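You operate a simulated robot arm through the tools that you are given. There is no shell and no other tool.

You are at the controls of a simulated robot arm. One attempt, no reset.

## Task
Swap the yellow helmet's pad for the 17 mm one and press the 19 mm pad into the blue helmet.
Fine: both pads in the crown; the two helmets stay in the cradles; old pad into the white pad box, lid shut again. Leave the other pads and helmets.

The check looks at the end state, three seconds after you hand in, the way a careful person would. Anything else that was tipped, shoved, dropped, spilled or broken makes it a failure. A push-on lid holds only when it is set on centred and level and pressed home; a screw cap is set on level and turned clockwise until tight.

## Robot
A 7-joint arm with a two-finger parallel gripper, fixed in place. Base frame: the origin is at the foot of the arm, x ahead of it, y to its left, z up. Lengths are in m, angles in degrees, forces in N, time in s.
With the tool pointing down near the work surface it reaches from about 0.1 to 0.84 m from the base axis. Its first joint turns from -17.0 to 126.0 degrees. Payload 1.57 kg.
The TCP is the grasp point between the finger pads, 0.03 m short of the fingertips. In the tool frame z runs along the fingers and y along their closing line. Largest opening 0.08 m; finger width 0.017, thickness 0.012; the body of the gripper, 0.04 by 0.082 m, starts 0.08 m behind the TCP.
Orientation is that of the tool frame in the base frame, as a unit quaternion [w, x, y, z]. With the fingers straight down and closing along the base's y, the tool's x points along the base's -x, its y along +y and its z along -z.

## Interface
- The arm moves only by the tool move_arm. Its argument "increments" is a list of rows, each a list of 7 numbers: the turn, a rotation vector about the base's x, y, z in degrees, then the shift along the base's x, y, z in m, then the finger opening in m, from 0 to 0.08. In form: [[rx, ry, rz, dx, dy, dz, hand], ...]. A call has 1 to 20 rows; each row shifts and turns the commanded pose from where the row before left it. Each row takes 0.2 s and may step no farther than 0.05 m and 8.6 degrees from the row before; otherwise, or with a gripper value out of range, the whole call is refused. A pose out of reach is approached as far as the arm can. The call stops where the force on the tool passes 60 N (or 10 N more than at its start, if that is more) or the arm is blocked; 0.2 s more then pass. The fingers move at their own pace (about 0.045 m/s each) and stop on an object; they squeeze with about 23 N. The grip force told is the motor's: it shows also when the fingers shut on nothing. Time passes only in rows, and 0.2 s behind the last, so rows that do not move let the fingers close. It gives the time, the measured TCP pose, the force on the tool (base axes), the opening and the grip force at its end, in the units of the frame above (readings bear some noise), with the torque about the TCP (base axes, N m) and any sound that the robot's microphone picked up.
- Cameras (640 x 400 px; columns grow to the right, rows downward): "scene" is fixed at [0.0501, -0.6477, 1.5524]; the picture's right is [0.15, -0.99, 0.00], its down [-0.89, -0.14, -0.43] and it looks along [0.43, 0.06, -0.90] (base axes); focal length 214 px, centre (320, 200). "wrist" rides on the gripper at [0.072, -0.007, -0.122] in the tool frame; the picture's right is [0.09, 1.00, 0.00], its down [-0.84, 0.08, -0.54] and it looks along [-0.54, 0.05, 0.84] (tool axes); focal length 238 px, centre (320, 200).
- grab_frame(camera): a new picture of that camera. It takes no simulated time.
- raise_lower(by): slides the trunk up (or, below 0, down) by that many m; the arm rides with it, the base frame stays. It gives what a move gives, with no picture.
- measure_at(camera, pixels): there is no depth. For up to 12 entries [column, row, z] of the newest picture of that camera ("zoom" is the newest enlarged one), the place [x, y] in the base frame at which the ray of that pixel passes the height z, good to about 0.003 m. It takes no simulated time.
- close_up(camera, box): a new picture of the part [left, top, right, bottom] of that camera's present view, enlarged. It takes no simulated time.
- close_job(): hands the job in; it is judged then, once.

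Open the gripper and draw the arm clear of the work before you hand the job in, unless the task says otherwise.

The tools are called after "Call:" by a JSON object that holds its "name" and its "arguments". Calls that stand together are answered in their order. move_arm: Moves the arm, as the interface text tells. Its arguments: {"type":"object","properties":{"increments":{"type":"array","items":{"type":"array","items":{"type":"number"}}}},"required":["increments"]} The other tools are called the same way: raise_lower (by) slides the trunk up or down; grab_frame (camera) takes a picture; measure_at (camera, pixels) gives the place at which the rays of pixels pass given heights; close_up (camera, box) takes an enlarged picture of a part of a camera's view; close_job () hands the job in.

At the start:

```text
time: 0.0
eef_pos: [0.7083, -0.0357, 1.1931]
ee_rot: [0.001, 0.0, 1.0, 0.0]
contact_force: [0.3, -0.5, 0.4]
torque: [0.04, 0.02, 0.02]
width: 0.0803
gripper_force: 0.1
trunk travel left (down, up): [-0.725, 0.065]
```

scene: 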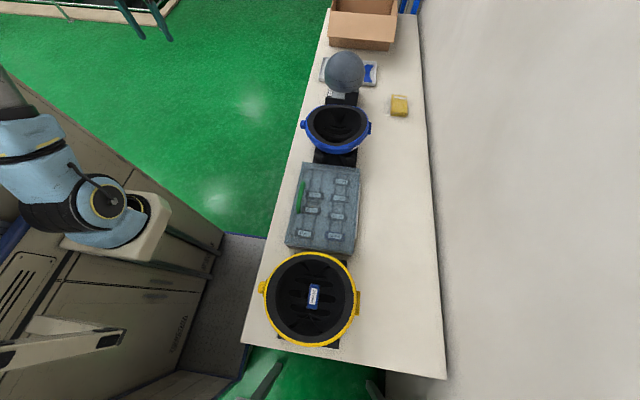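
wrist: 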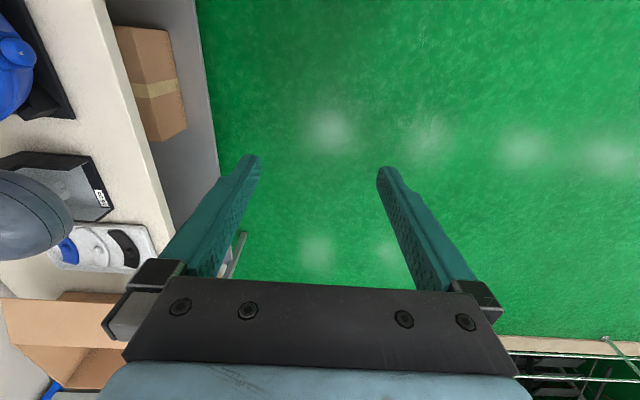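

The scene shows a table with the yellow helmet near (312,298), a pad tray at (325,210), the blue helmet at (337,128), and more stuff near (345,72). I take enlarged views of these.

Call:
{"name": "close_up", "arguments": {"camera": "scene", "box": [240, 240, 400, 360]}}

Call:
{"name": "close_up", "arguments": {"camera": "scene", "box": [270, 155, 390, 255]}}

Call:
{"name": "close_up", "arguments": {"camera": "scene", "box": [290, 0, 430, 170]}}

```text
3.33 times, centred on (320, 300) of scene
```

zoom: 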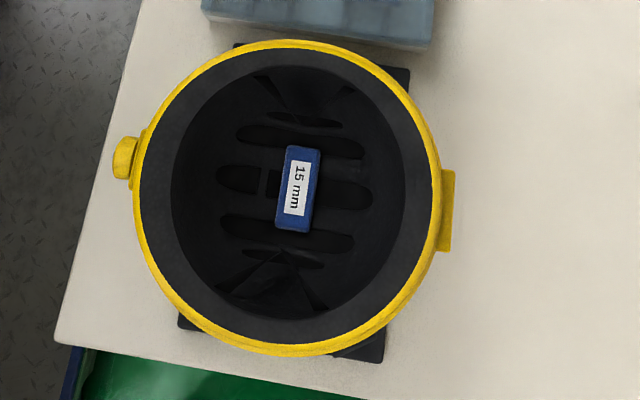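

```text
4.00 times, centred on (330, 205) of scene
```

zoom: 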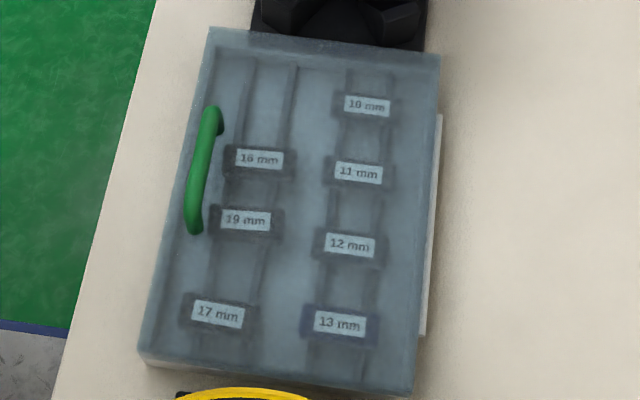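

```text
2.35 times, centred on (360, 85) of scene
```

zoom: 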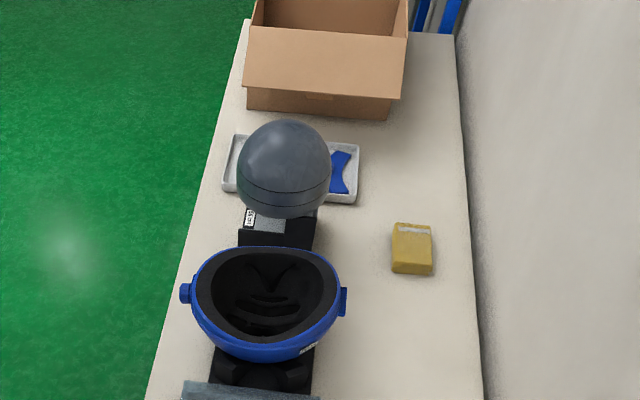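

I measure key points of the scene picture at several heights to settle the layout, and take a fresh wrist picture.

Call:
{"name": "grab_frame", "arguments": {"camera": "scene"}}

Call:
{"name": "measure_at", "arguments": {"camera": "scene", "pixels": [[244, 342, 0.4], [244, 342, 0.6], [244, 342, 0.8], [446, 379, 0.6], [446, 379, 0.8], [312, 297, 0.6], [312, 297, 0.8], [335, 128, 0.6], [335, 128, 0.8], [325, 210, 0.8], [133, 20, 1.19], [165, 35, 1.19]]}}

```text
taken
```

scene: 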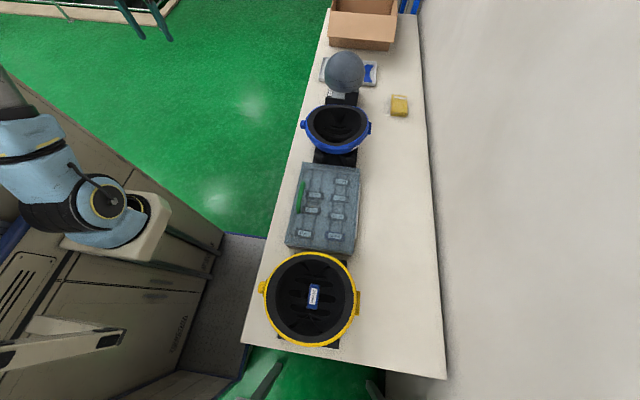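

```text
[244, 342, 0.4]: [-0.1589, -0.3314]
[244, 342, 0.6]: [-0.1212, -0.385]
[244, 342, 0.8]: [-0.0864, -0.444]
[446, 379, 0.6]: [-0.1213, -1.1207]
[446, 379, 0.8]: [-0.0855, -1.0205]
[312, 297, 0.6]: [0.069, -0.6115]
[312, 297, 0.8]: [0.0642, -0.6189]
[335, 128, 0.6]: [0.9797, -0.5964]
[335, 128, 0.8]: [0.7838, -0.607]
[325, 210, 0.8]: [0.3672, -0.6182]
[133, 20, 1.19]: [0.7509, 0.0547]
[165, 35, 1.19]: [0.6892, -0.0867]
```

I triangulate the small label near the grey helmet (scene about (330,92), wrist about (101,197)) and the corners of the cardboard box to find the table height.

Call:
{"name": "close_up", "arguments": {"camera": "wrist", "box": [0, 100, 240, 400]}}

Call:
{"name": "measure_at", "arguments": {"camera": "scene", "pixels": [[330.4, 92.3, 0.6], [330.4, 92.3, 0.7], [330.4, 92.3, 0.8], [330.4, 92.3, 0.9], [330.4, 92.3, 1.0]]}}

Call:
{"name": "measure_at", "arguments": {"camera": "wrist", "pixels": [[101, 197, 0.6], [101, 197, 0.7], [101, 197, 0.8], [101, 197, 0.9], [101, 197, 1.0]]}}

```text
1.33 times, centred on (120, 250) of wrist
```

zoom: 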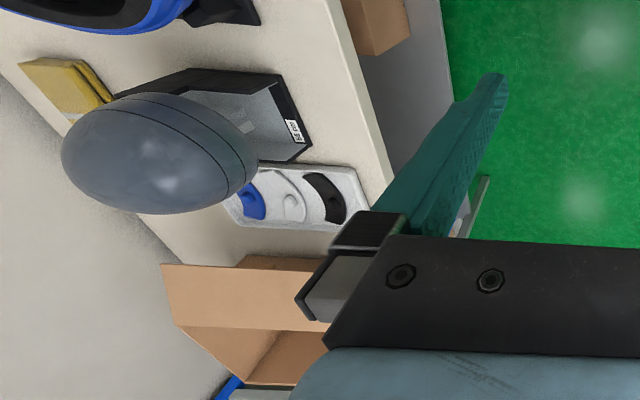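

```text
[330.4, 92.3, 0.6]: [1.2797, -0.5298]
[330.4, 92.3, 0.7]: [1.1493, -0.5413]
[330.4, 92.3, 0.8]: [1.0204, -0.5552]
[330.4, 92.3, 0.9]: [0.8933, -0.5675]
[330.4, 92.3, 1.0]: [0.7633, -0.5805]
```

```text
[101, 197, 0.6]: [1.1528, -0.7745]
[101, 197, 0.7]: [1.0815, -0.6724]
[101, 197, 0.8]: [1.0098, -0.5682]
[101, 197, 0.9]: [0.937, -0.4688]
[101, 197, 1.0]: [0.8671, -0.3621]
```

The label triangulates to z≈0.80, so the table is at roughly z 0.75 and the helmet rims near 0.9. I move the arm at its present height towards the table to look down with the wrist camera.

Call:
{"name": "move_arm", "arguments": {"increments": [[0, 0, 0, -0.03, -0.03, 0.0, 0.04], [0, 0, 0, -0.03, -0.03, 0.0, 0.04], [0, 0, 0, -0.03, -0.035, 0.0, 0.04], [0, 0, 0, -0.03, -0.035, 0.0, 0.04], [0, 0, 0, -0.03, -0.035, 0.0, 0.04], [0, 0, 0, -0.03, -0.035, 0.0, 0.04], [0, 0, 0, -0.03, -0.035, 0.0, 0.04], [0, 0, 0, -0.03, -0.035, 0.0, 0.04], [0, 0, 0, -0.03, -0.035, 0.0, 0.04], [0, 0, 0, -0.03, -0.035, 0.0, 0.04]]}}

```text
time: 2.2
eef_pos: [0.4104, -0.3743, 1.1919]
ee_rot: [0.0, -0.001, 1.0, 0.0]
contact_force: [0.5, 0.3, -0.8]
torque: [-0.04, 0.02, 0.02]
width: 0.0398
gripper_force: 0.1
trunk travel left (down, up): [-0.725, 0.065]
```

The arm follows well. I look with both cameras.

Call:
{"name": "grab_frame", "arguments": {"camera": "wrist"}}

Call:
{"name": "grab_frame", "arguments": {"camera": "scene"}}

```text
taken
```

wrist: 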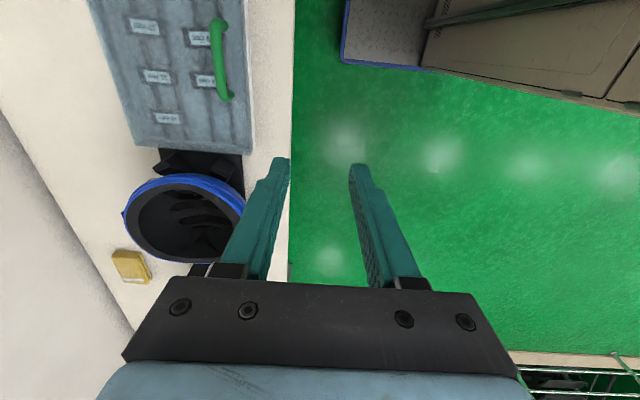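

```text
taken
```

scene: 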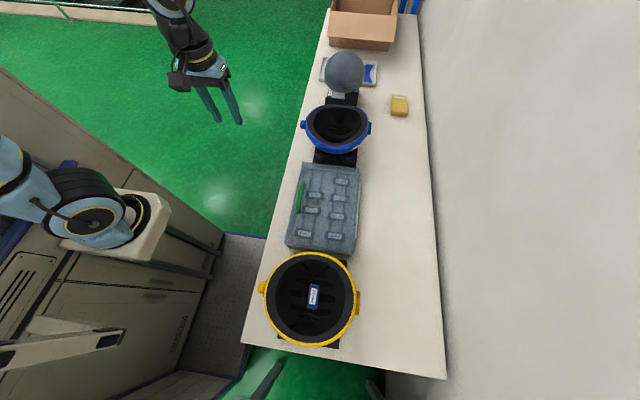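

Next I move over the table, to about (0.32, -0.60), keeping z≈1.19, well above the tops.

Call:
{"name": "move_arm", "arguments": {"increments": [[0, 0, 0, -0.015, -0.035, 0.0, 0.04], [0, 0, 0, -0.015, -0.035, 0.0, 0.04], [0, 0, 0, -0.015, -0.035, 0.0, 0.04], [0, 0, 0, -0.015, -0.04, 0.0, 0.04], [0, 0, 0, -0.015, -0.04, 0.0, 0.04], [0, 0, 0, -0.015, -0.04, 0.0, 0.04]]}}

Call:
{"name": "grab_frame", "arguments": {"camera": "wrist"}}

Call:
{"name": "grab_frame", "arguments": {"camera": "scene"}}

```text
time: 3.6
eef_pos: [0.3219, -0.6003, 1.1957]
ee_rot: [0.001, 0.0, 1.0, 0.0]
contact_force: [0.3, 0.2, -0.1]
torque: [-0.03, 0.03, 0.0]
width: 0.0402
gripper_force: 0.0
trunk travel left (down, up): [-0.725, 0.065]
```

```text
taken
```

wrist: 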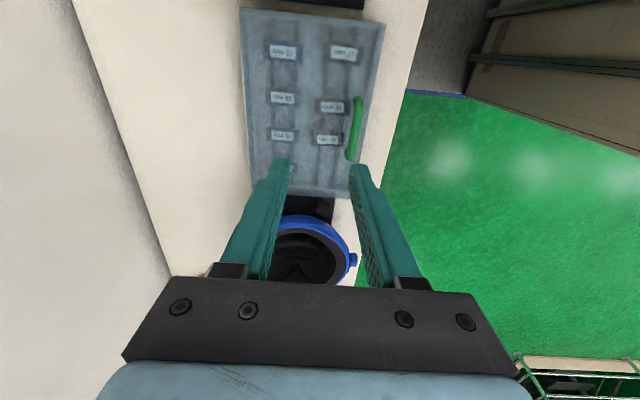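

```text
taken
```

scene: 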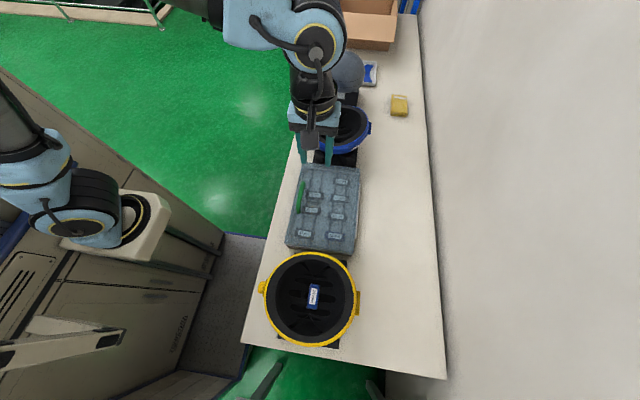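

The wrist camera now sees the box at (315,100) and the blue helmet at (305,245). I enlarge both.

Call:
{"name": "close_up", "arguments": {"camera": "wrist", "box": [220, 0, 420, 200]}}

Call:
{"name": "measure_at", "arguments": {"camera": "wrist", "pixels": [[241, 10, 0.8], [385, 24, 0.8], [355, 100, 0.8], [351, 157, 0.8], [345, 53, 0.8], [332, 107, 0.8], [327, 140, 0.8], [241, 10, 0.85], [345, 53, 0.85], [332, 107, 0.85]]}}

Call:
{"name": "measure_at", "arguments": {"camera": "scene", "pixels": [[285, 244, 0.8], [353, 255, 0.8], [303, 233, 0.8], [311, 210, 0.8], [316, 195, 0.8], [303, 233, 0.85], [311, 210, 0.85], [316, 195, 0.85]]}}

```text
2.00 times, centred on (320, 100) of wrist
```

zoom: 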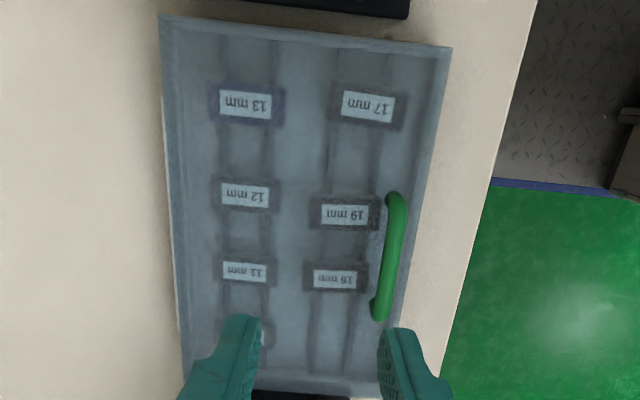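

```text
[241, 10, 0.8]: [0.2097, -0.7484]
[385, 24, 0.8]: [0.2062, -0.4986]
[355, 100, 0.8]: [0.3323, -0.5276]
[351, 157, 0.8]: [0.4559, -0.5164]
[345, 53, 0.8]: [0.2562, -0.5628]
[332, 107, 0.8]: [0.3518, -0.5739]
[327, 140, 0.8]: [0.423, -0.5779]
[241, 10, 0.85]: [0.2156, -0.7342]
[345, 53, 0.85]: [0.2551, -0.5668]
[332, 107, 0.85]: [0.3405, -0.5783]
```

```text
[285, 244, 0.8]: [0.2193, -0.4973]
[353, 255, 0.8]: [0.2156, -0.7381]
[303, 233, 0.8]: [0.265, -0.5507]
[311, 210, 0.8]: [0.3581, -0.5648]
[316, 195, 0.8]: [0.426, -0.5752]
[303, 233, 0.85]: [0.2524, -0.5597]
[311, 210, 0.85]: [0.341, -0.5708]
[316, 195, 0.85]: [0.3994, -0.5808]
```

Next I shift the tool forward in x to view the blue helmet from above.

Call:
{"name": "move_arm", "arguments": {"increments": [[0, 0, 0, 0.04, 0.0, 0.0, 0.08], [0, 0, 0, 0.04, 0.0, 0.0, 0.08], [0, 0, 0, 0.04, 0.0, 0.0, 0.08], [0, 0, 0, 0.04, 0.0, 0.0, 0.08], [0, 0, 0, 0.02, 0.0, 0.0, 0.08]]}}

Call:
{"name": "grab_frame", "arguments": {"camera": "wrist"}}

Call:
{"name": "close_up", "arguments": {"camera": "wrist", "box": [210, 30, 410, 200]}}

```text
time: 4.8
eef_pos: [0.4989, -0.6013, 1.1907]
ee_rot: [0.0, 0.0, 1.0, 0.0]
contact_force: [-0.5, 0.2, -0.5]
torque: [-0.01, -0.01, 0.02]
width: 0.0799
gripper_force: 0.1
trunk travel left (down, up): [-0.725, 0.065]
```

```text
taken
```

wrist: 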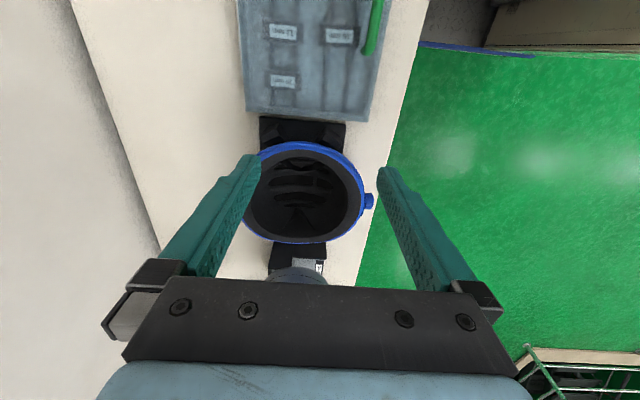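

```text
2.35 times, centred on (310, 115) of wrist
```

zoom: 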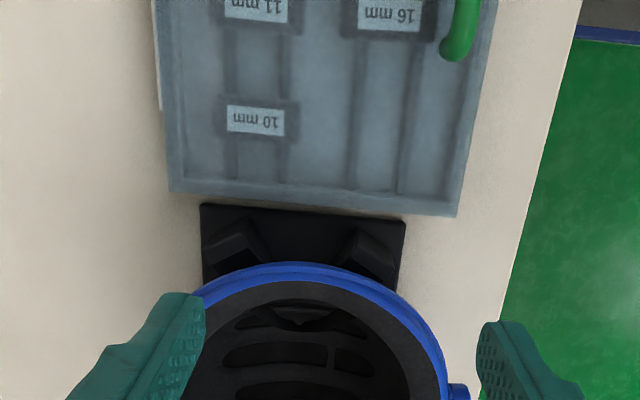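

The blue helmet's knob is at wrist (369,202) and scene (304,125); I triangulate it and the rim.

Call:
{"name": "measure_at", "arguments": {"camera": "wrist", "pixels": [[369, 202, 0.85], [369, 202, 0.9], [369, 202, 0.95], [305, 142, 0.9], [303, 243, 0.9], [305, 193, 0.9], [305, 142, 0.95], [303, 243, 0.95], [305, 185, 0.8], [305, 185, 0.85]]}}

Call:
{"name": "measure_at", "arguments": {"camera": "scene", "pixels": [[304, 125, 0.85], [304, 125, 0.9], [304, 125, 0.95], [337, 106.5, 0.85], [337, 106.5, 0.9], [337, 106.5, 0.95], [338, 143, 0.9], [338, 143, 0.95]]}}

```text
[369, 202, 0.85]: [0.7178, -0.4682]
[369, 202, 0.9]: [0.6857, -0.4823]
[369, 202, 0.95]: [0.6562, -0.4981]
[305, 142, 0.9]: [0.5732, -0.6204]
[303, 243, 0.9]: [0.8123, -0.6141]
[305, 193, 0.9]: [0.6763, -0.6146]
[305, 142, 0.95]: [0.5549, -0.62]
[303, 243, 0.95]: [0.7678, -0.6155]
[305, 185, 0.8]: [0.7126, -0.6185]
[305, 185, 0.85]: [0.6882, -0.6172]
```

```text
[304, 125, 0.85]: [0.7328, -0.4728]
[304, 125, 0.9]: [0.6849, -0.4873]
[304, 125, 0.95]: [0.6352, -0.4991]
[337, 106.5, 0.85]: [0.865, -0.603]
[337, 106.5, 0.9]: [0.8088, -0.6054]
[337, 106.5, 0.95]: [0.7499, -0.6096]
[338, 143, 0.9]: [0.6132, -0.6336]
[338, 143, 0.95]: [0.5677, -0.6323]
```

The blue helmet's rim is at z≈0.90, centred near (0.69, -0.615), which is about 0.92 m from the base axis. I test whether the arm reaches there at this height.

Call:
{"name": "move_arm", "arguments": {"increments": [[0, 0, 0, 0.03, 0.0, 0.0, 0.08], [0, 0, 0, 0.03, 0.0, 0.0, 0.08], [0, 0, 0, 0.03, 0.0, 0.0, 0.08], [0, 0, 0, 0.03, 0.0, 0.0, 0.08], [0, 0, 0, 0.03, 0.0, 0.0, 0.08], [0, 0, 0, 0.03, -0.01, 0.0, 0.08]]}}

Call:
{"name": "grab_frame", "arguments": {"camera": "scene"}}

Call:
{"name": "grab_frame", "arguments": {"camera": "wrist"}}

```text
time: 6.2
eef_pos: [0.6811, -0.6096, 1.1938]
ee_rot: [0.0, 0.0, 1.0, 0.0]
contact_force: [-1.6, -0.5, 1.8]
torque: [-0.01, -0.06, 0.05]
width: 0.0798
gripper_force: 0.1
trunk travel left (down, up): [-0.725, 0.065]
```

```text
taken
```

scene: 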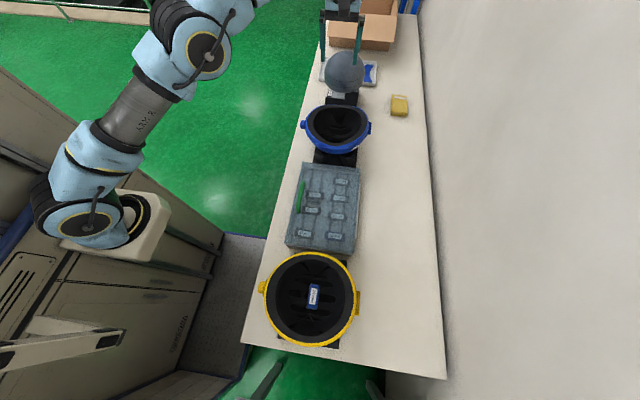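

```text
taken
```

wrist: 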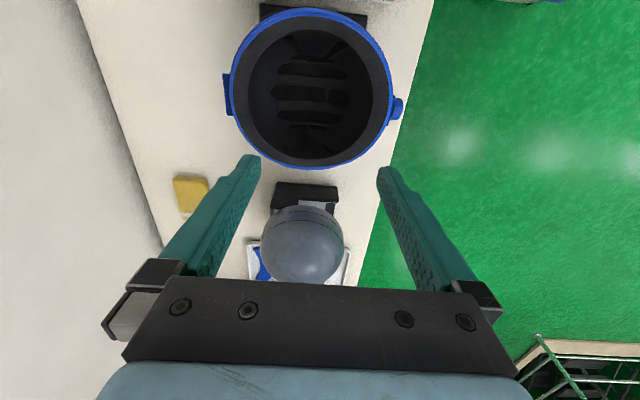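

It does reach (0.68, -0.61) at this height, so the trunk can bring the arm down there later. Now I enlarge the blue helmet's interior, seen at wrist (310,90).

Call:
{"name": "close_up", "arguments": {"camera": "wrist", "box": [210, 0, 420, 180]}}

Call:
{"name": "measure_at", "arguments": {"camera": "wrist", "pixels": [[311, 8, 0.9], [311, 168, 0.9], [230, 90, 0.9], [392, 90, 0.9], [311, 88, 0.9], [312, 95, 0.8], [312, 95, 0.78]]}}

Call:
{"name": "close_up", "arguments": {"camera": "scene", "box": [295, 95, 380, 155]}}

```text
2.22 times, centred on (315, 90) of wrist
```

zoom: 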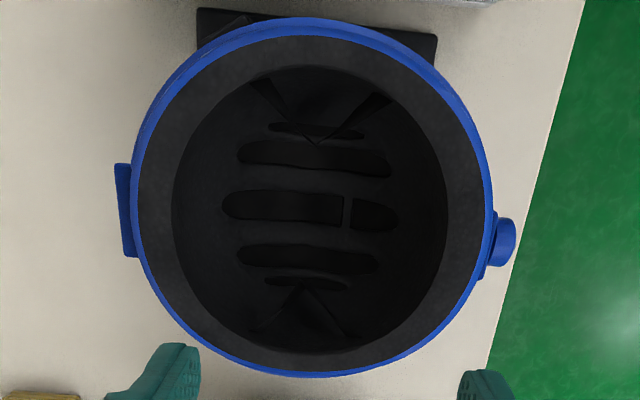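

```text
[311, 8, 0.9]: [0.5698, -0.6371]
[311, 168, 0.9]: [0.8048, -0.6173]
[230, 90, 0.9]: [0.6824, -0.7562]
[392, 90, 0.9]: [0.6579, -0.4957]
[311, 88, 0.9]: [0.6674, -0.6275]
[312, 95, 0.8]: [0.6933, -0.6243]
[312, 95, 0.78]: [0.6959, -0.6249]
```

```text
6.67 times, centred on (338, 125) of scene
```

zoom: 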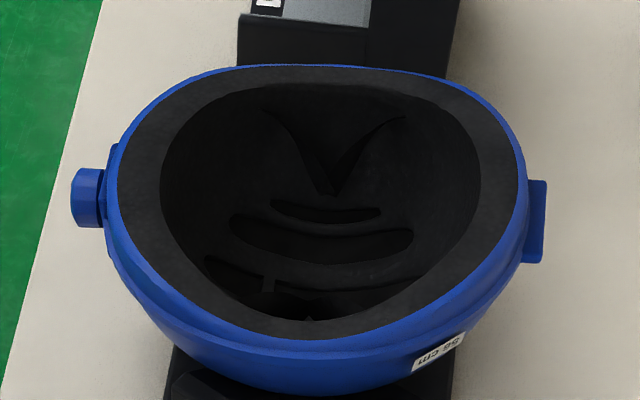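

The split in the middle slot is visible in both views (wrist (326.3,95.4), scene (330.5,137.7)); I triangulate it for the crown height.

Call:
{"name": "measure_at", "arguments": {"camera": "wrist", "pixels": [[326.3, 95.4, 0.72], [326.3, 95.4, 0.76], [326.3, 95.4, 0.8], [326.3, 95.4, 0.84]]}}

Call:
{"name": "measure_at", "arguments": {"camera": "scene", "pixels": [[330.5, 137.7, 0.72], [330.5, 137.7, 0.76], [330.5, 137.7, 0.8], [330.5, 137.7, 0.84]]}}

```text
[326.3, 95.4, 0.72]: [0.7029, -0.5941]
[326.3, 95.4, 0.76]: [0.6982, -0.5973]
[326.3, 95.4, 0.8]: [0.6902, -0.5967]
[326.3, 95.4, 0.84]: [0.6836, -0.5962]
```

```text
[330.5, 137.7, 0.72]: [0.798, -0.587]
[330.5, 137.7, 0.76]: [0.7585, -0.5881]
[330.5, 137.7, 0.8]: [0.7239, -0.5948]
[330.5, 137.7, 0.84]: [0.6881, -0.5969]
```

The blue crown comes out near z≈0.84. Now I move along the table at the same height to look straight into the yellow helmet.

Call:
{"name": "move_arm", "arguments": {"increments": [[0, 0, 0, -0.04, 0, 0, 0.08], [0, 0, 0, -0.04, 0, 0, 0.08], [0, 0, 0, -0.04, 0, 0, 0.08], [0, 0, 0, -0.04, 0, 0, 0.08], [0, 0, 0, -0.04, 0, 0, 0.08], [0, 0, 0, -0.04, 0, 0, 0.08], [0, 0, 0, -0.04, 0, 0, 0.08], [0, 0, 0, -0.04, 0, 0, 0.08], [0, 0, 0, -0.04, 0, 0, 0.08], [0, 0, 0, -0.04, 0, 0, 0.08], [0, 0, 0, -0.04, 0, 0, 0.08], [0, 0, 0, -0.04, 0, 0, 0.08], [0, 0, 0, -0.04, 0, 0, 0.08], [0, 0, 0, -0.04, 0, 0, 0.08], [0, 0, 0, -0.04, 0, 0, 0.08]]}}

Call:
{"name": "grab_frame", "arguments": {"camera": "wrist"}}

Call:
{"name": "grab_frame", "arguments": {"camera": "scene"}}

```text
time: 9.4
eef_pos: [0.0815, -0.6103, 1.192]
ee_rot: [0.0, 0.0, 1.0, 0.001]
contact_force: [0.0, 0.7, 0.7]
torque: [0.04, 0.05, 0.0]
width: 0.0798
gripper_force: 0.0
trunk travel left (down, up): [-0.725, 0.065]
```

```text
taken
```

wrist: 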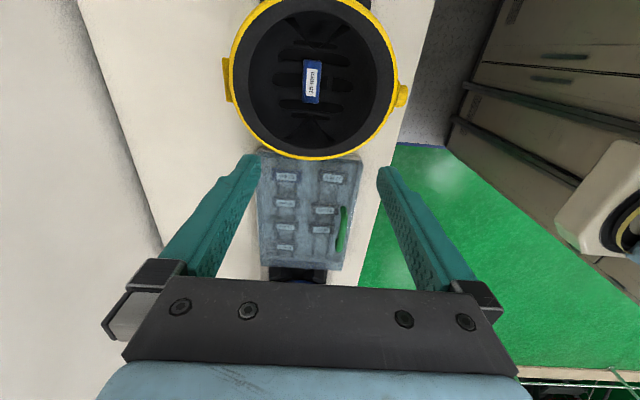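

```text
taken
```

scene: 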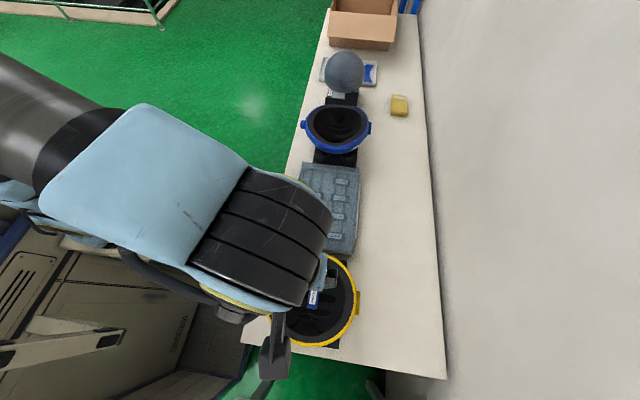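

The wrist camera sees the yellow helmet at (312,80) with its 15 mm pad at (312,82), and the box behind. I enlarge both.

Call:
{"name": "close_up", "arguments": {"camera": "wrist", "box": [220, 0, 410, 165]}}

Call:
{"name": "close_up", "arguments": {"camera": "wrist", "box": [245, 145, 375, 285]}}

Call:
{"name": "measure_at", "arguments": {"camera": "wrist", "pixels": [[303, 61, 0.84], [322, 61, 0.84], [303, 103, 0.84], [322, 103, 0.84], [312, 82, 0.84], [312, 82, 0.86], [312, 159, 0.9], [229, 80, 0.9], [397, 80, 0.9]]}}

```text
2.42 times, centred on (315, 82) of wrist
```

zoom: 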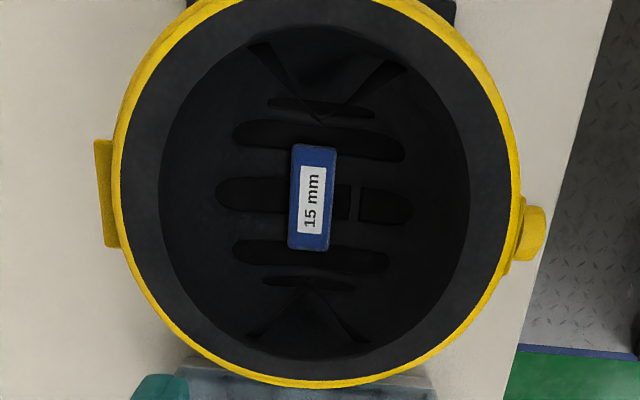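

```text
2.86 times, centred on (310, 215) of wrist
```

zoom: 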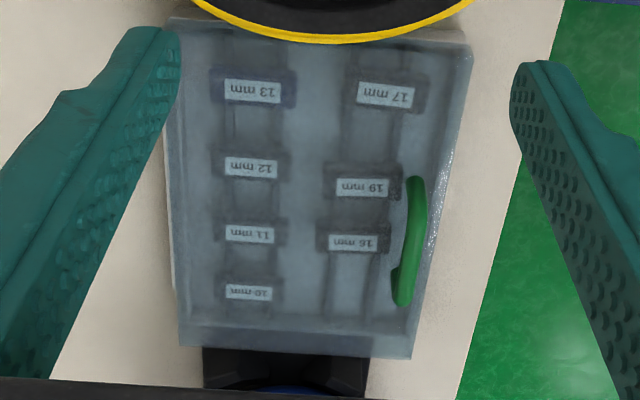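

```text
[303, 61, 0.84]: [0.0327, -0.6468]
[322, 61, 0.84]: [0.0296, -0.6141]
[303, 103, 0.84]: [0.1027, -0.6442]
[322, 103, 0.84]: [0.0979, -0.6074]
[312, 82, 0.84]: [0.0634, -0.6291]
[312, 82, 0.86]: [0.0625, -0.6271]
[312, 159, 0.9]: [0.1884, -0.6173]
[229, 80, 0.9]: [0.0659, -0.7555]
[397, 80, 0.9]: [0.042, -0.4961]
```

The pad in the yellow helmet lies with its long side along x at about (0.063,-0.628), roughly 34 x 70 mm. Now I turn the tool -90° about z and move to the robot side of the box, to see the lid's handle and hinge from there.

Call:
{"name": "move_arm", "arguments": {"increments": [[0, 0, -8.1818, 0.0227, 0.0145, -0.0127, 0.08], [0, 0, -8.1818, 0.0227, 0.0145, -0.0127, 0.08], [0, 0, -8.1818, 0.0227, 0.0145, -0.0127, 0.08], [0, 0, -8.1818, 0.0227, 0.0145, -0.0127, 0.08], [0, 0, -8.1818, 0.0227, 0.0145, -0.0127, 0.08], [0, 0, -8.1818, 0.0227, 0.0145, -0.0127, 0.08], [0, 0, -8.1818, 0.0227, 0.0145, -0.0127, 0.08], [0, 0, -8.1818, 0.0227, 0.0145, -0.0127, 0.08], [0, 0, -8.1818, 0.0227, 0.0145, -0.0127, 0.08], [0, 0, -8.1818, 0.0227, 0.0145, -0.0127, 0.08], [0, 0, -8.1818, 0.0227, 0.0145, -0.0127, 0.08]]}}

Call:
{"name": "grab_frame", "arguments": {"camera": "wrist"}}

Call:
{"name": "grab_frame", "arguments": {"camera": "scene"}}

```text
time: 11.8
eef_pos: [0.3264, -0.4514, 1.0546]
ee_rot: [0.0, 0.708, 0.707, 0.0]
contact_force: [0.0, -0.1, 0.3]
torque: [0.04, -0.01, -0.01]
width: 0.08
gripper_force: 0.0
trunk travel left (down, up): [-0.725, 0.065]
```

```text
taken
```

wrist: 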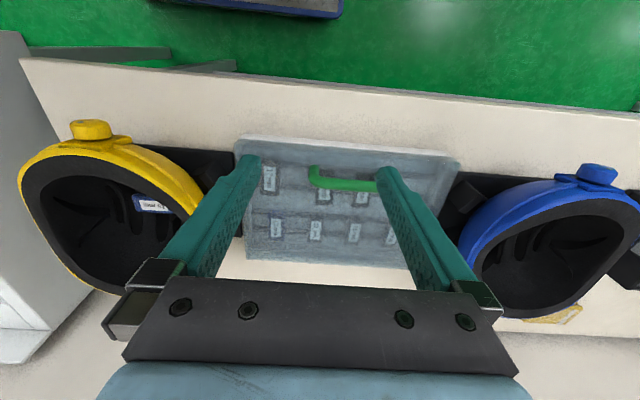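

```text
taken
```

scene: 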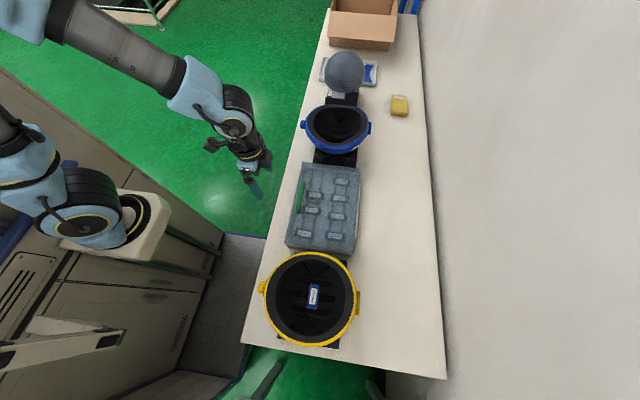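

The box is at wrist (340,200), with the handle at (342,183). I enlarge it.

Call:
{"name": "close_up", "arguments": {"camera": "wrist", "box": [225, 125, 470, 285]}}

Call:
{"name": "close_up", "arguments": {"camera": "wrist", "box": [230, 125, 330, 215]}}

Call:
{"name": "close_up", "arguments": {"camera": "wrist", "box": [370, 135, 470, 280]}}

```text
2.50 times, centred on (348, 205) of wrist
```

zoom: 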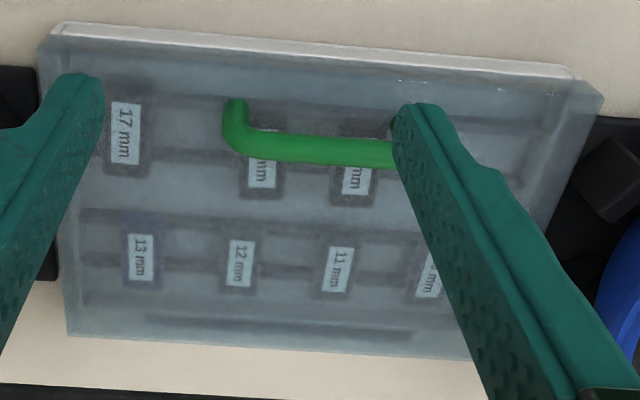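

```text
4.44 times, centred on (280, 170) of wrist
```

zoom: 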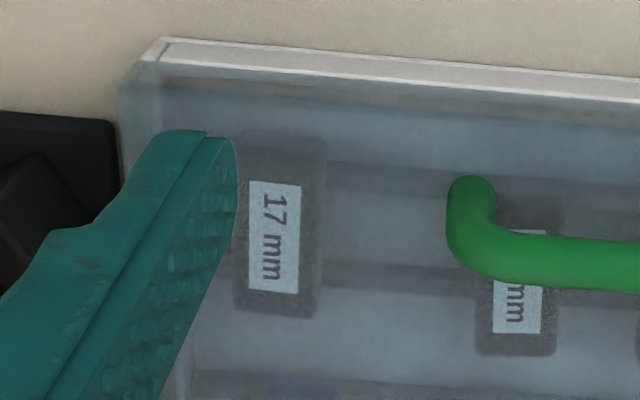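

```text
2.76 times, centred on (420, 208) of wrist
```

zoom: 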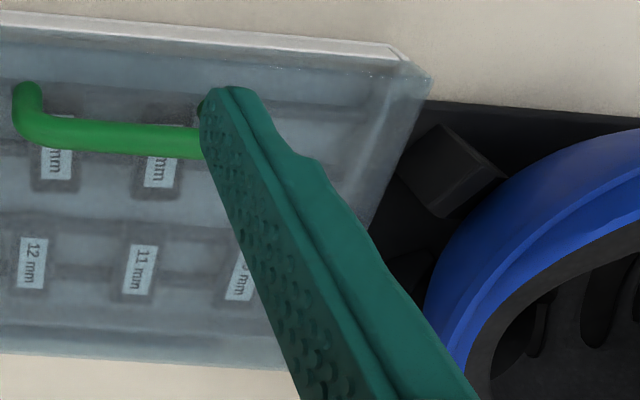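

Before opening the lid I want to see its -y edge, to find out if it is hinged there. I turn back by +90° and move above the far side of the box, staying at z≈1.05 (above all rims).

Call:
{"name": "move_arm", "arguments": {"increments": [[0, 0, 8.1818, -0.0133, -0.0245, 0.002, 0.08], [0, 0, 8.1818, -0.0133, -0.0245, 0.002, 0.08], [0, 0, 8.1818, -0.0133, -0.0245, 0.002, 0.08], [0, 0, 8.1818, -0.0133, -0.0245, 0.002, 0.08], [0, 0, 8.1818, -0.0133, -0.0245, 0.002, 0.08], [0, 0, 8.1818, -0.0133, -0.0245, 0.002, 0.08], [0, 0, 8.1818, -0.0133, -0.0245, 0.002, 0.08], [0, 0, 8.1818, -0.0133, -0.0245, 0.002, 0.08], [0, 0, 8.1818, -0.0133, -0.0245, 0.002, 0.08], [0, 0, 8.1818, -0.0133, -0.0245, 0.002, 0.08], [0, 0, 8.1818, -0.0133, -0.0245, 0.002, 0.08]]}}

Call:
{"name": "grab_frame", "arguments": {"camera": "wrist"}}

Call:
{"name": "close_up", "arguments": {"camera": "wrist", "box": [240, 60, 480, 290]}}

```text
time: 14.2
eef_pos: [0.1821, -0.7197, 1.0781]
ee_rot: [0.0, -0.001, 1.0, 0.0]
contact_force: [-0.1, -0.3, 0.1]
torque: [-0.05, 0.01, 0.02]
width: 0.0802
gripper_force: 0.1
trunk travel left (down, up): [-0.725, 0.065]
```

```text
taken
```

wrist: 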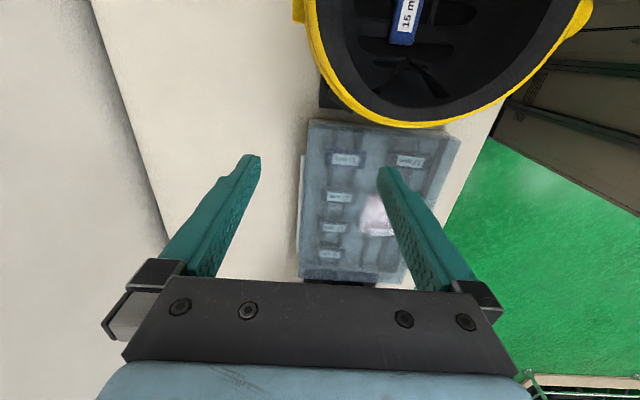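

```text
1.74 times, centred on (360, 175) of wrist
```

zoom: 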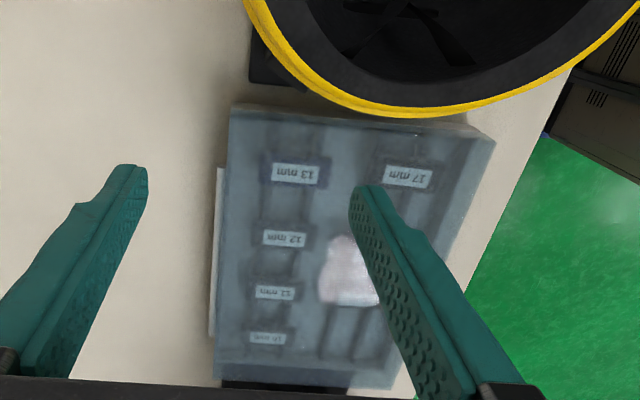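

A white strip shows along the lid's -y edge at wrist (300,160)–(297,255). I enlarge that edge.

Call:
{"name": "close_up", "arguments": {"camera": "wrist", "box": [275, 110, 375, 200]}}

Call:
{"name": "close_up", "arguments": {"camera": "wrist", "box": [275, 200, 375, 290]}}

Call:
{"name": "close_up", "arguments": {"camera": "wrist", "box": [380, 110, 480, 200]}}

```text
4.44 times, centred on (325, 155) of wrist
```

zoom: 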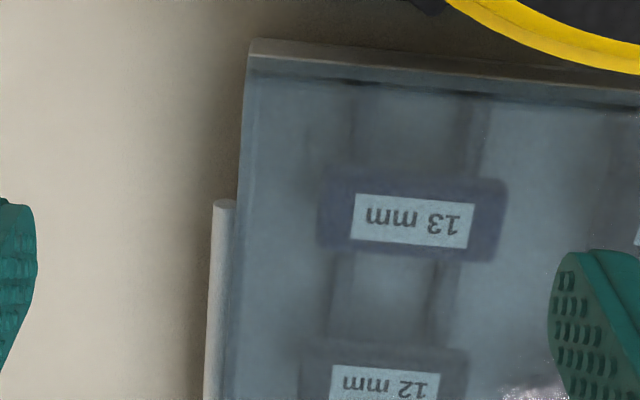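

```text
4.44 times, centred on (325, 245) of wrist
```

zoom: 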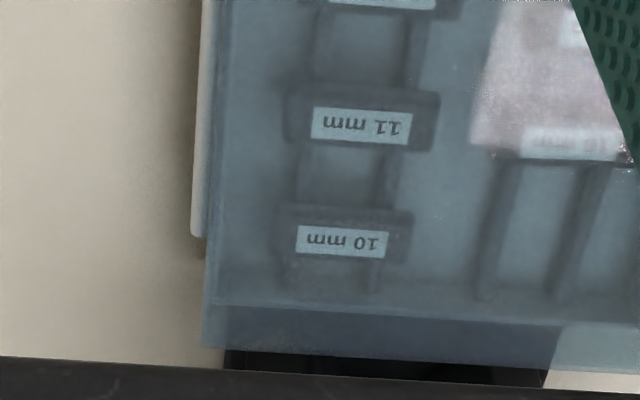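

```text
4.44 times, centred on (430, 155) of wrist
```

zoom: 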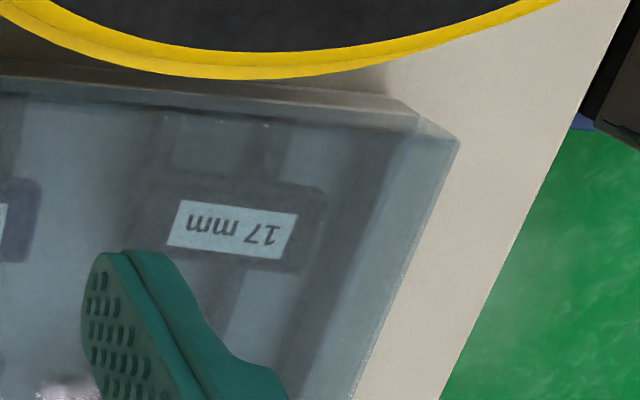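

The strip is a hinge barrel, so the lid swings about the -y edge. I triangulate the barrel ends, the handle and a few lid corners with the scene camera.

Call:
{"name": "measure_at", "arguments": {"camera": "wrist", "pixels": [[302.9, 155, 0.76], [302.9, 155, 0.8], [302.9, 155, 0.84], [297.3, 252.9, 0.76], [297.3, 252.9, 0.8], [297.3, 252.9, 0.84], [308, 120, 0.8], [308, 120, 0.84], [459, 142, 0.8], [459, 142, 0.84]]}}

Call:
{"name": "grab_frame", "arguments": {"camera": "scene"}}

Call:
{"name": "measure_at", "arguments": {"camera": "scene", "pixels": [[356.3, 238.7, 0.76], [356.3, 238.7, 0.8], [356.3, 238.7, 0.84], [360, 183.7, 0.76], [360, 183.7, 0.8], [360, 183.7, 0.84], [303, 180.7, 0.8], [303, 180.7, 0.85], [303, 180.7, 0.9], [298.2, 211.7, 0.8], [298.2, 211.7, 0.85], [298.2, 211.7, 0.9]]}}

```text
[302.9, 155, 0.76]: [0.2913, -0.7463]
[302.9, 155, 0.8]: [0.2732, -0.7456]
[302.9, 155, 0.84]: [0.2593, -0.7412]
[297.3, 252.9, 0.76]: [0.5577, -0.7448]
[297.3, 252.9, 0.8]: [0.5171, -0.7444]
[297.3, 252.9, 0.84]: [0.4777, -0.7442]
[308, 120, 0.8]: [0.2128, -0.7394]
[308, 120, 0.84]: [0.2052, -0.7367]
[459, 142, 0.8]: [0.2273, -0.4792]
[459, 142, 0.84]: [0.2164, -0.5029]
```

```text
taken
```

scene: 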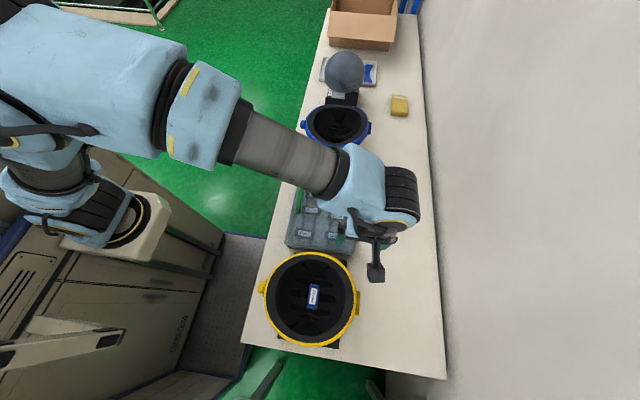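

```text
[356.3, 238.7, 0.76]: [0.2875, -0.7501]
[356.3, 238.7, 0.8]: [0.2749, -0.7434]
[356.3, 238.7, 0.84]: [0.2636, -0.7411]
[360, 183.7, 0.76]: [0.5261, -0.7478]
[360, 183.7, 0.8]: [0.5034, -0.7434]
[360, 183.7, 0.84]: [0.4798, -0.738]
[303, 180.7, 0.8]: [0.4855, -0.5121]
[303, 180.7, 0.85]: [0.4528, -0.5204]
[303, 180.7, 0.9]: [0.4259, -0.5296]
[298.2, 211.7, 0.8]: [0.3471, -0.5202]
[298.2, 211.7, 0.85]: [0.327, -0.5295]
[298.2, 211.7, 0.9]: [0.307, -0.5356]
```

Hinge axis is at about y=-0.743, z=0.825 (x 0.265–0.487); the handle bar is at about (0.38,-0.528,0.865). I go closer to view the handle from the -x side.

Call:
{"name": "move_arm", "arguments": {"increments": [[0, 0, 0, 0.01, 0.04, 0.0, 0.08], [0, 0, 0, 0.01, 0.04, 0.0, 0.08], [0, 0, 0, 0.01, 0.04, 0.0, 0.08], [0, 0, 0, 0.01, 0.04, -0.02, 0.08], [0, 0, 0, 0.01, 0.03, -0.03, 0.08], [0, 0, 0, 0.01, 0.0, -0.03, 0.08]]}}

Call:
{"name": "grab_frame", "arguments": {"camera": "wrist"}}

Call:
{"name": "close_up", "arguments": {"camera": "wrist", "box": [240, 60, 420, 280]}}

```text
time: 15.6
eef_pos: [0.2404, -0.5268, 0.9975]
ee_rot: [0.0, 0.001, 1.0, 0.0]
contact_force: [0.3, -0.4, 0.9]
torque: [0.01, 0.05, 0.04]
width: 0.0802
gripper_force: 0.0
trunk travel left (down, up): [-0.725, 0.065]
```

```text
taken
```

wrist: 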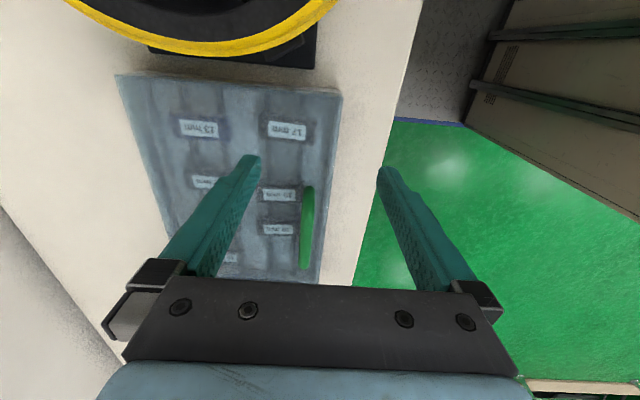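

```text
1.82 times, centred on (330, 170) of wrist
```

zoom: 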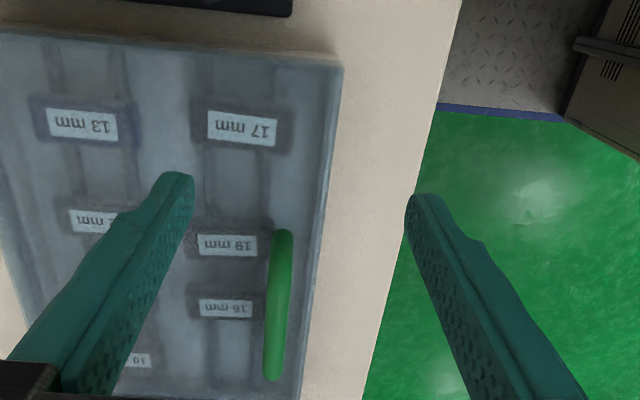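

Labels read 17, 19, 16 in the near column and 13, 12, 11, 10 in the far one. I triangulate the bar ends: wrist (309.7,189.2) and (303.6,266.2).

Call:
{"name": "measure_at", "arguments": {"camera": "wrist", "pixels": [[309.7, 189.2, 0.84], [309.7, 189.2, 0.86], [309.7, 189.2, 0.88], [303.6, 266.2, 0.84], [303.6, 266.2, 0.86], [303.6, 266.2, 0.88], [342, 92, 0.82], [342, 92, 0.84], [117, 75, 0.82], [117, 75, 0.84], [322, 283, 0.84]]}}

Call:
{"name": "measure_at", "arguments": {"camera": "scene", "pixels": [[298.2, 211.7, 0.86], [298.2, 211.7, 0.88], [303, 180.7, 0.86], [303, 180.7, 0.88], [285, 244, 0.82], [285, 244, 0.84], [353, 255, 0.82], [353, 255, 0.84]]}}

```text
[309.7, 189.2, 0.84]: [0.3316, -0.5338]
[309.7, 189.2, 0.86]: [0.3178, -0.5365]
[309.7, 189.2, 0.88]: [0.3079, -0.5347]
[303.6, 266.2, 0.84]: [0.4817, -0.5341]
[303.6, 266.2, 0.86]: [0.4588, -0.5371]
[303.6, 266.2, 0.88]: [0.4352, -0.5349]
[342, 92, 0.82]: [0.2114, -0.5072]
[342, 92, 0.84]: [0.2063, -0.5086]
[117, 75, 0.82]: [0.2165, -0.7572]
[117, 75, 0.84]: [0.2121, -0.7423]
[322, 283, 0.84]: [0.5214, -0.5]
```

```text
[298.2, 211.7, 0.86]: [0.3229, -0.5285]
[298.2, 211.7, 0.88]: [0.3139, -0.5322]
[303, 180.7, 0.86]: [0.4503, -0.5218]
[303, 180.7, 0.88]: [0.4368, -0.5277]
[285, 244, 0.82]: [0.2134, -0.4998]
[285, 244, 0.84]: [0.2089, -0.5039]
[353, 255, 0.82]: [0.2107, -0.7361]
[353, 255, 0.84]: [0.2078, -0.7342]
```

Bar: centre about (0.378,-0.533), z≈0.877, lid top z≈0.845. I move above the bar and come down until the fingertips straddle it, fingers closing along y.

Call:
{"name": "move_arm", "arguments": {"increments": [[0, 0, 0, 0.0344, -0.0016, -0.0094, 0.06], [0, 0, 0, 0.0344, -0.0016, -0.0094, 0.06], [0, 0, 0, 0.0344, -0.0016, -0.0094, 0.06], [0, 0, 0, 0.0344, -0.0016, -0.0094, 0.06], [0, 0, 0, 0, 0, -0.02, 0.06], [0, 0, 0, 0, 0, -0.02, 0.06], [0, 0, 0, 0, 0, -0.01, 0.06]]}}

Call:
{"name": "grab_frame", "arguments": {"camera": "wrist"}}

Call:
{"name": "grab_frame", "arguments": {"camera": "scene"}}

```text
time: 17.2
eef_pos: [0.379, -0.5346, 0.9098]
ee_rot: [0.0, 0.0, 1.0, -0.001]
contact_force: [-0.1, 0.0, 0.9]
torque: [0.0, -0.03, 0.01]
width: 0.0598
gripper_force: 0.0
trunk travel left (down, up): [-0.725, 0.065]
```

```text
taken
```

wrist: 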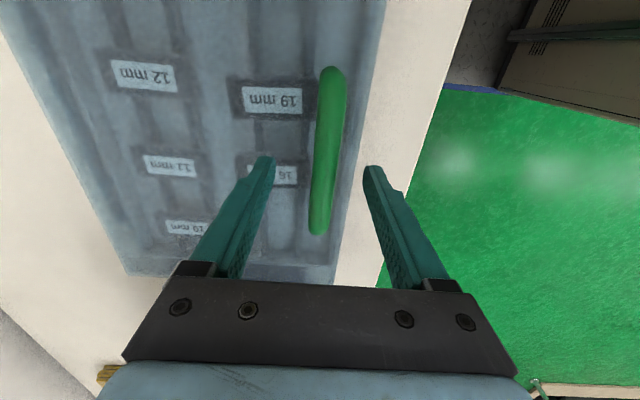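

```text
taken
```

scene: 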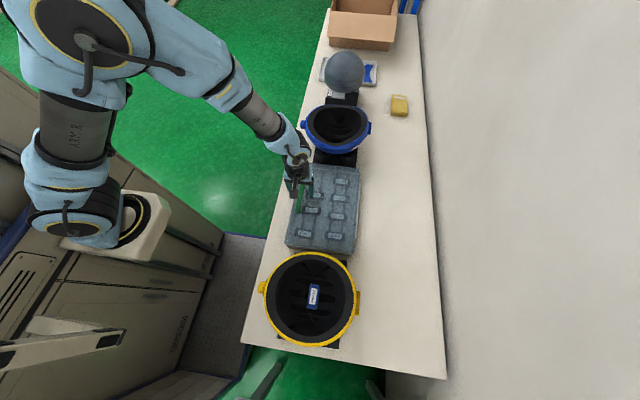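

The bar passes between the fingertips, column ~324 at tip row 168. I descend 0.017 m further and close.

Call:
{"name": "move_arm", "arguments": {"increments": [[0, 0, 0, 0, -0.001, -0.009, 0.06], [0, 0, 0, 0, -0.001, -0.008, 0.06], [0, 0, 0, 0, 0, 0, 0.03], [0, 0, 0, 0, 0, 0, 0.0], [0, 0, 0, 0, 0, 0, 0.0], [0, 0, 0, 0, 0, 0, 0.0]]}}

Call:
{"name": "grab_frame", "arguments": {"camera": "wrist"}}

```text
time: 18.6
eef_pos: [0.3806, -0.5333, 0.8914]
ee_rot: [-0.001, -0.001, 1.0, 0.003]
contact_force: [0.0, 32.4, 7.8]
torque: [-0.03, 0.3, -0.2]
width: 0.0159
gripper_force: 24.8
trunk travel left (down, up): [-0.725, 0.065]
```

```text
taken
```

wrist: 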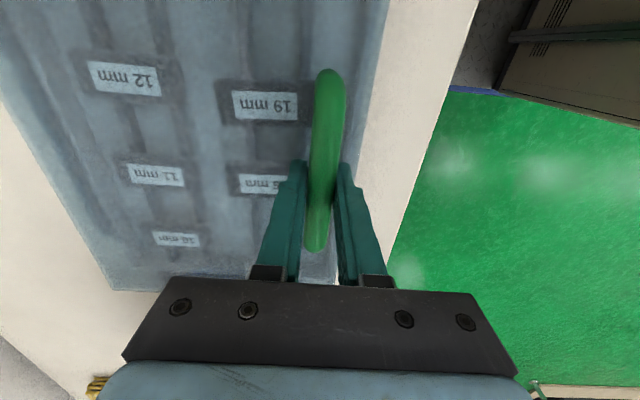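

Gripped at width 0.016; the reading shows 32 N along +y since the bar sits about 3 mm to +y of my command. I relieve that by shifting +0.003 in y.

Call:
{"name": "move_arm", "arguments": {"increments": [[0, 0, 0, 0, 0.0015, 0, 0.0], [0, 0, 0, 0, 0.0015, 0, 0.0]]}}

```text
time: 19.2
eef_pos: [0.3785, -0.5336, 0.8909]
ee_rot: [-0.001, 0.001, 1.0, 0.001]
contact_force: [-1.4, 33.3, 8.7]
torque: [-0.06, 0.2, 0.01]
width: 0.016
gripper_force: 31.9
trunk travel left (down, up): [-0.725, 0.065]
```

The force has not changed, so I shift another +0.003 m and read again.

Call:
{"name": "move_arm", "arguments": {"increments": [[0, 0, 0, 0, 0.0015, 0, 0.0], [0, 0, 0, 0, 0.0015, 0, 0.0]]}}

Call:
{"name": "close_up", "arguments": {"camera": "wrist", "box": [240, 50, 420, 290]}}

```text
time: 19.8
eef_pos: [0.378, -0.5318, 0.8912]
ee_rot: [0.0, 0.0, 1.0, -0.001]
contact_force: [-1.4, 22.5, 10.6]
torque: [-0.06, 0.87, 0.07]
width: 0.0157
gripper_force: 31.4
trunk travel left (down, up): [-0.725, 0.065]
```

```text
1.67 times, centred on (330, 170) of wrist
```

zoom: 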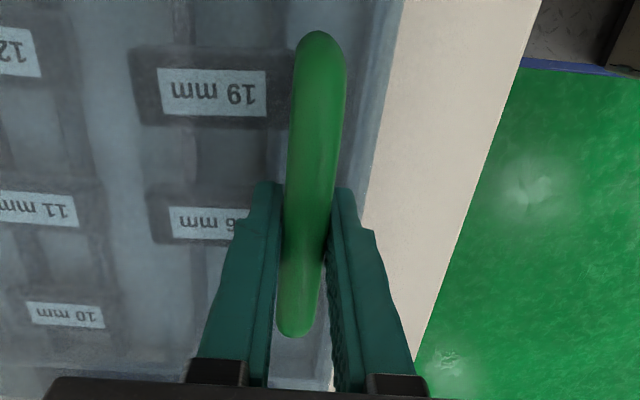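

The force is falling (22.5 N). I continue with +0.004 m.

Call:
{"name": "move_arm", "arguments": {"increments": [[0, 0, 0, 0, 0.002, 0, 0.0], [0, 0, 0, 0, 0.002, 0, 0.0], [0, 0, 0, 0, 0, 0, 0.0]]}}

```text
time: 20.6
eef_pos: [0.379, -0.5334, 0.8902]
ee_rot: [0.002, 0.002, 1.0, -0.002]
contact_force: [-5.7, -8.8, 9.5]
torque: [-0.16, 0.03, 0.23]
width: 0.0157
gripper_force: 31.4
trunk travel left (down, up): [-0.725, 0.065]
```

Near balance now. I start lifting the lid along the hinge arc, first 12°, watching the forces.

Call:
{"name": "move_arm", "arguments": {"increments": [[0, 0, 0, 0, -0.002, 0.0072, 0.0], [0, 0, 0, 0, -0.0021, 0.0073, 0.0], [0, 0, 0, 0, -0.0025, 0.0071, 0.0], [0, 0, 0, 0, -0.0026, 0.0071, 0.0], [0, 0, 0, 0, -0.003, 0.0069, 0.0], [0, 0, 0, 0, -0.0031, 0.0068, 0.0]]}}

Call:
{"name": "grab_frame", "arguments": {"camera": "wrist"}}

Call:
{"name": "grab_frame", "arguments": {"camera": "scene"}}

```text
time: 22.0
eef_pos: [0.3781, -0.5488, 0.9303]
ee_rot: [0.001, 0.002, 1.0, -0.001]
contact_force: [-5.0, -47.2, -27.3]
torque: [0.17, 0.0, 0.07]
width: 0.0156
gripper_force: 30.6
trunk travel left (down, up): [-0.725, 0.065]
```

```text
taken
```

wrist: 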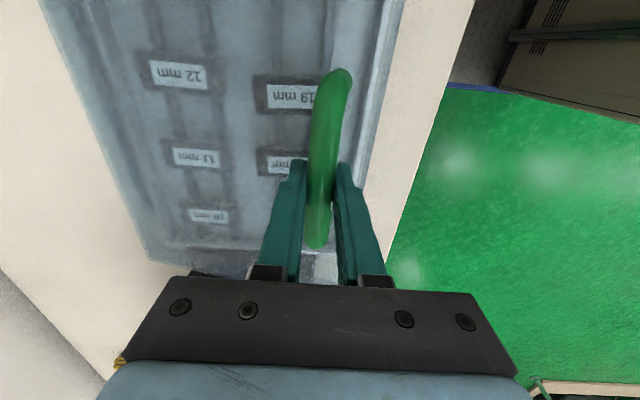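

```text
taken
```

scene: 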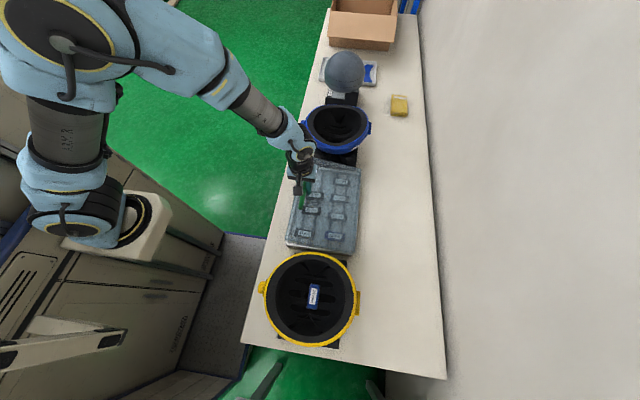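

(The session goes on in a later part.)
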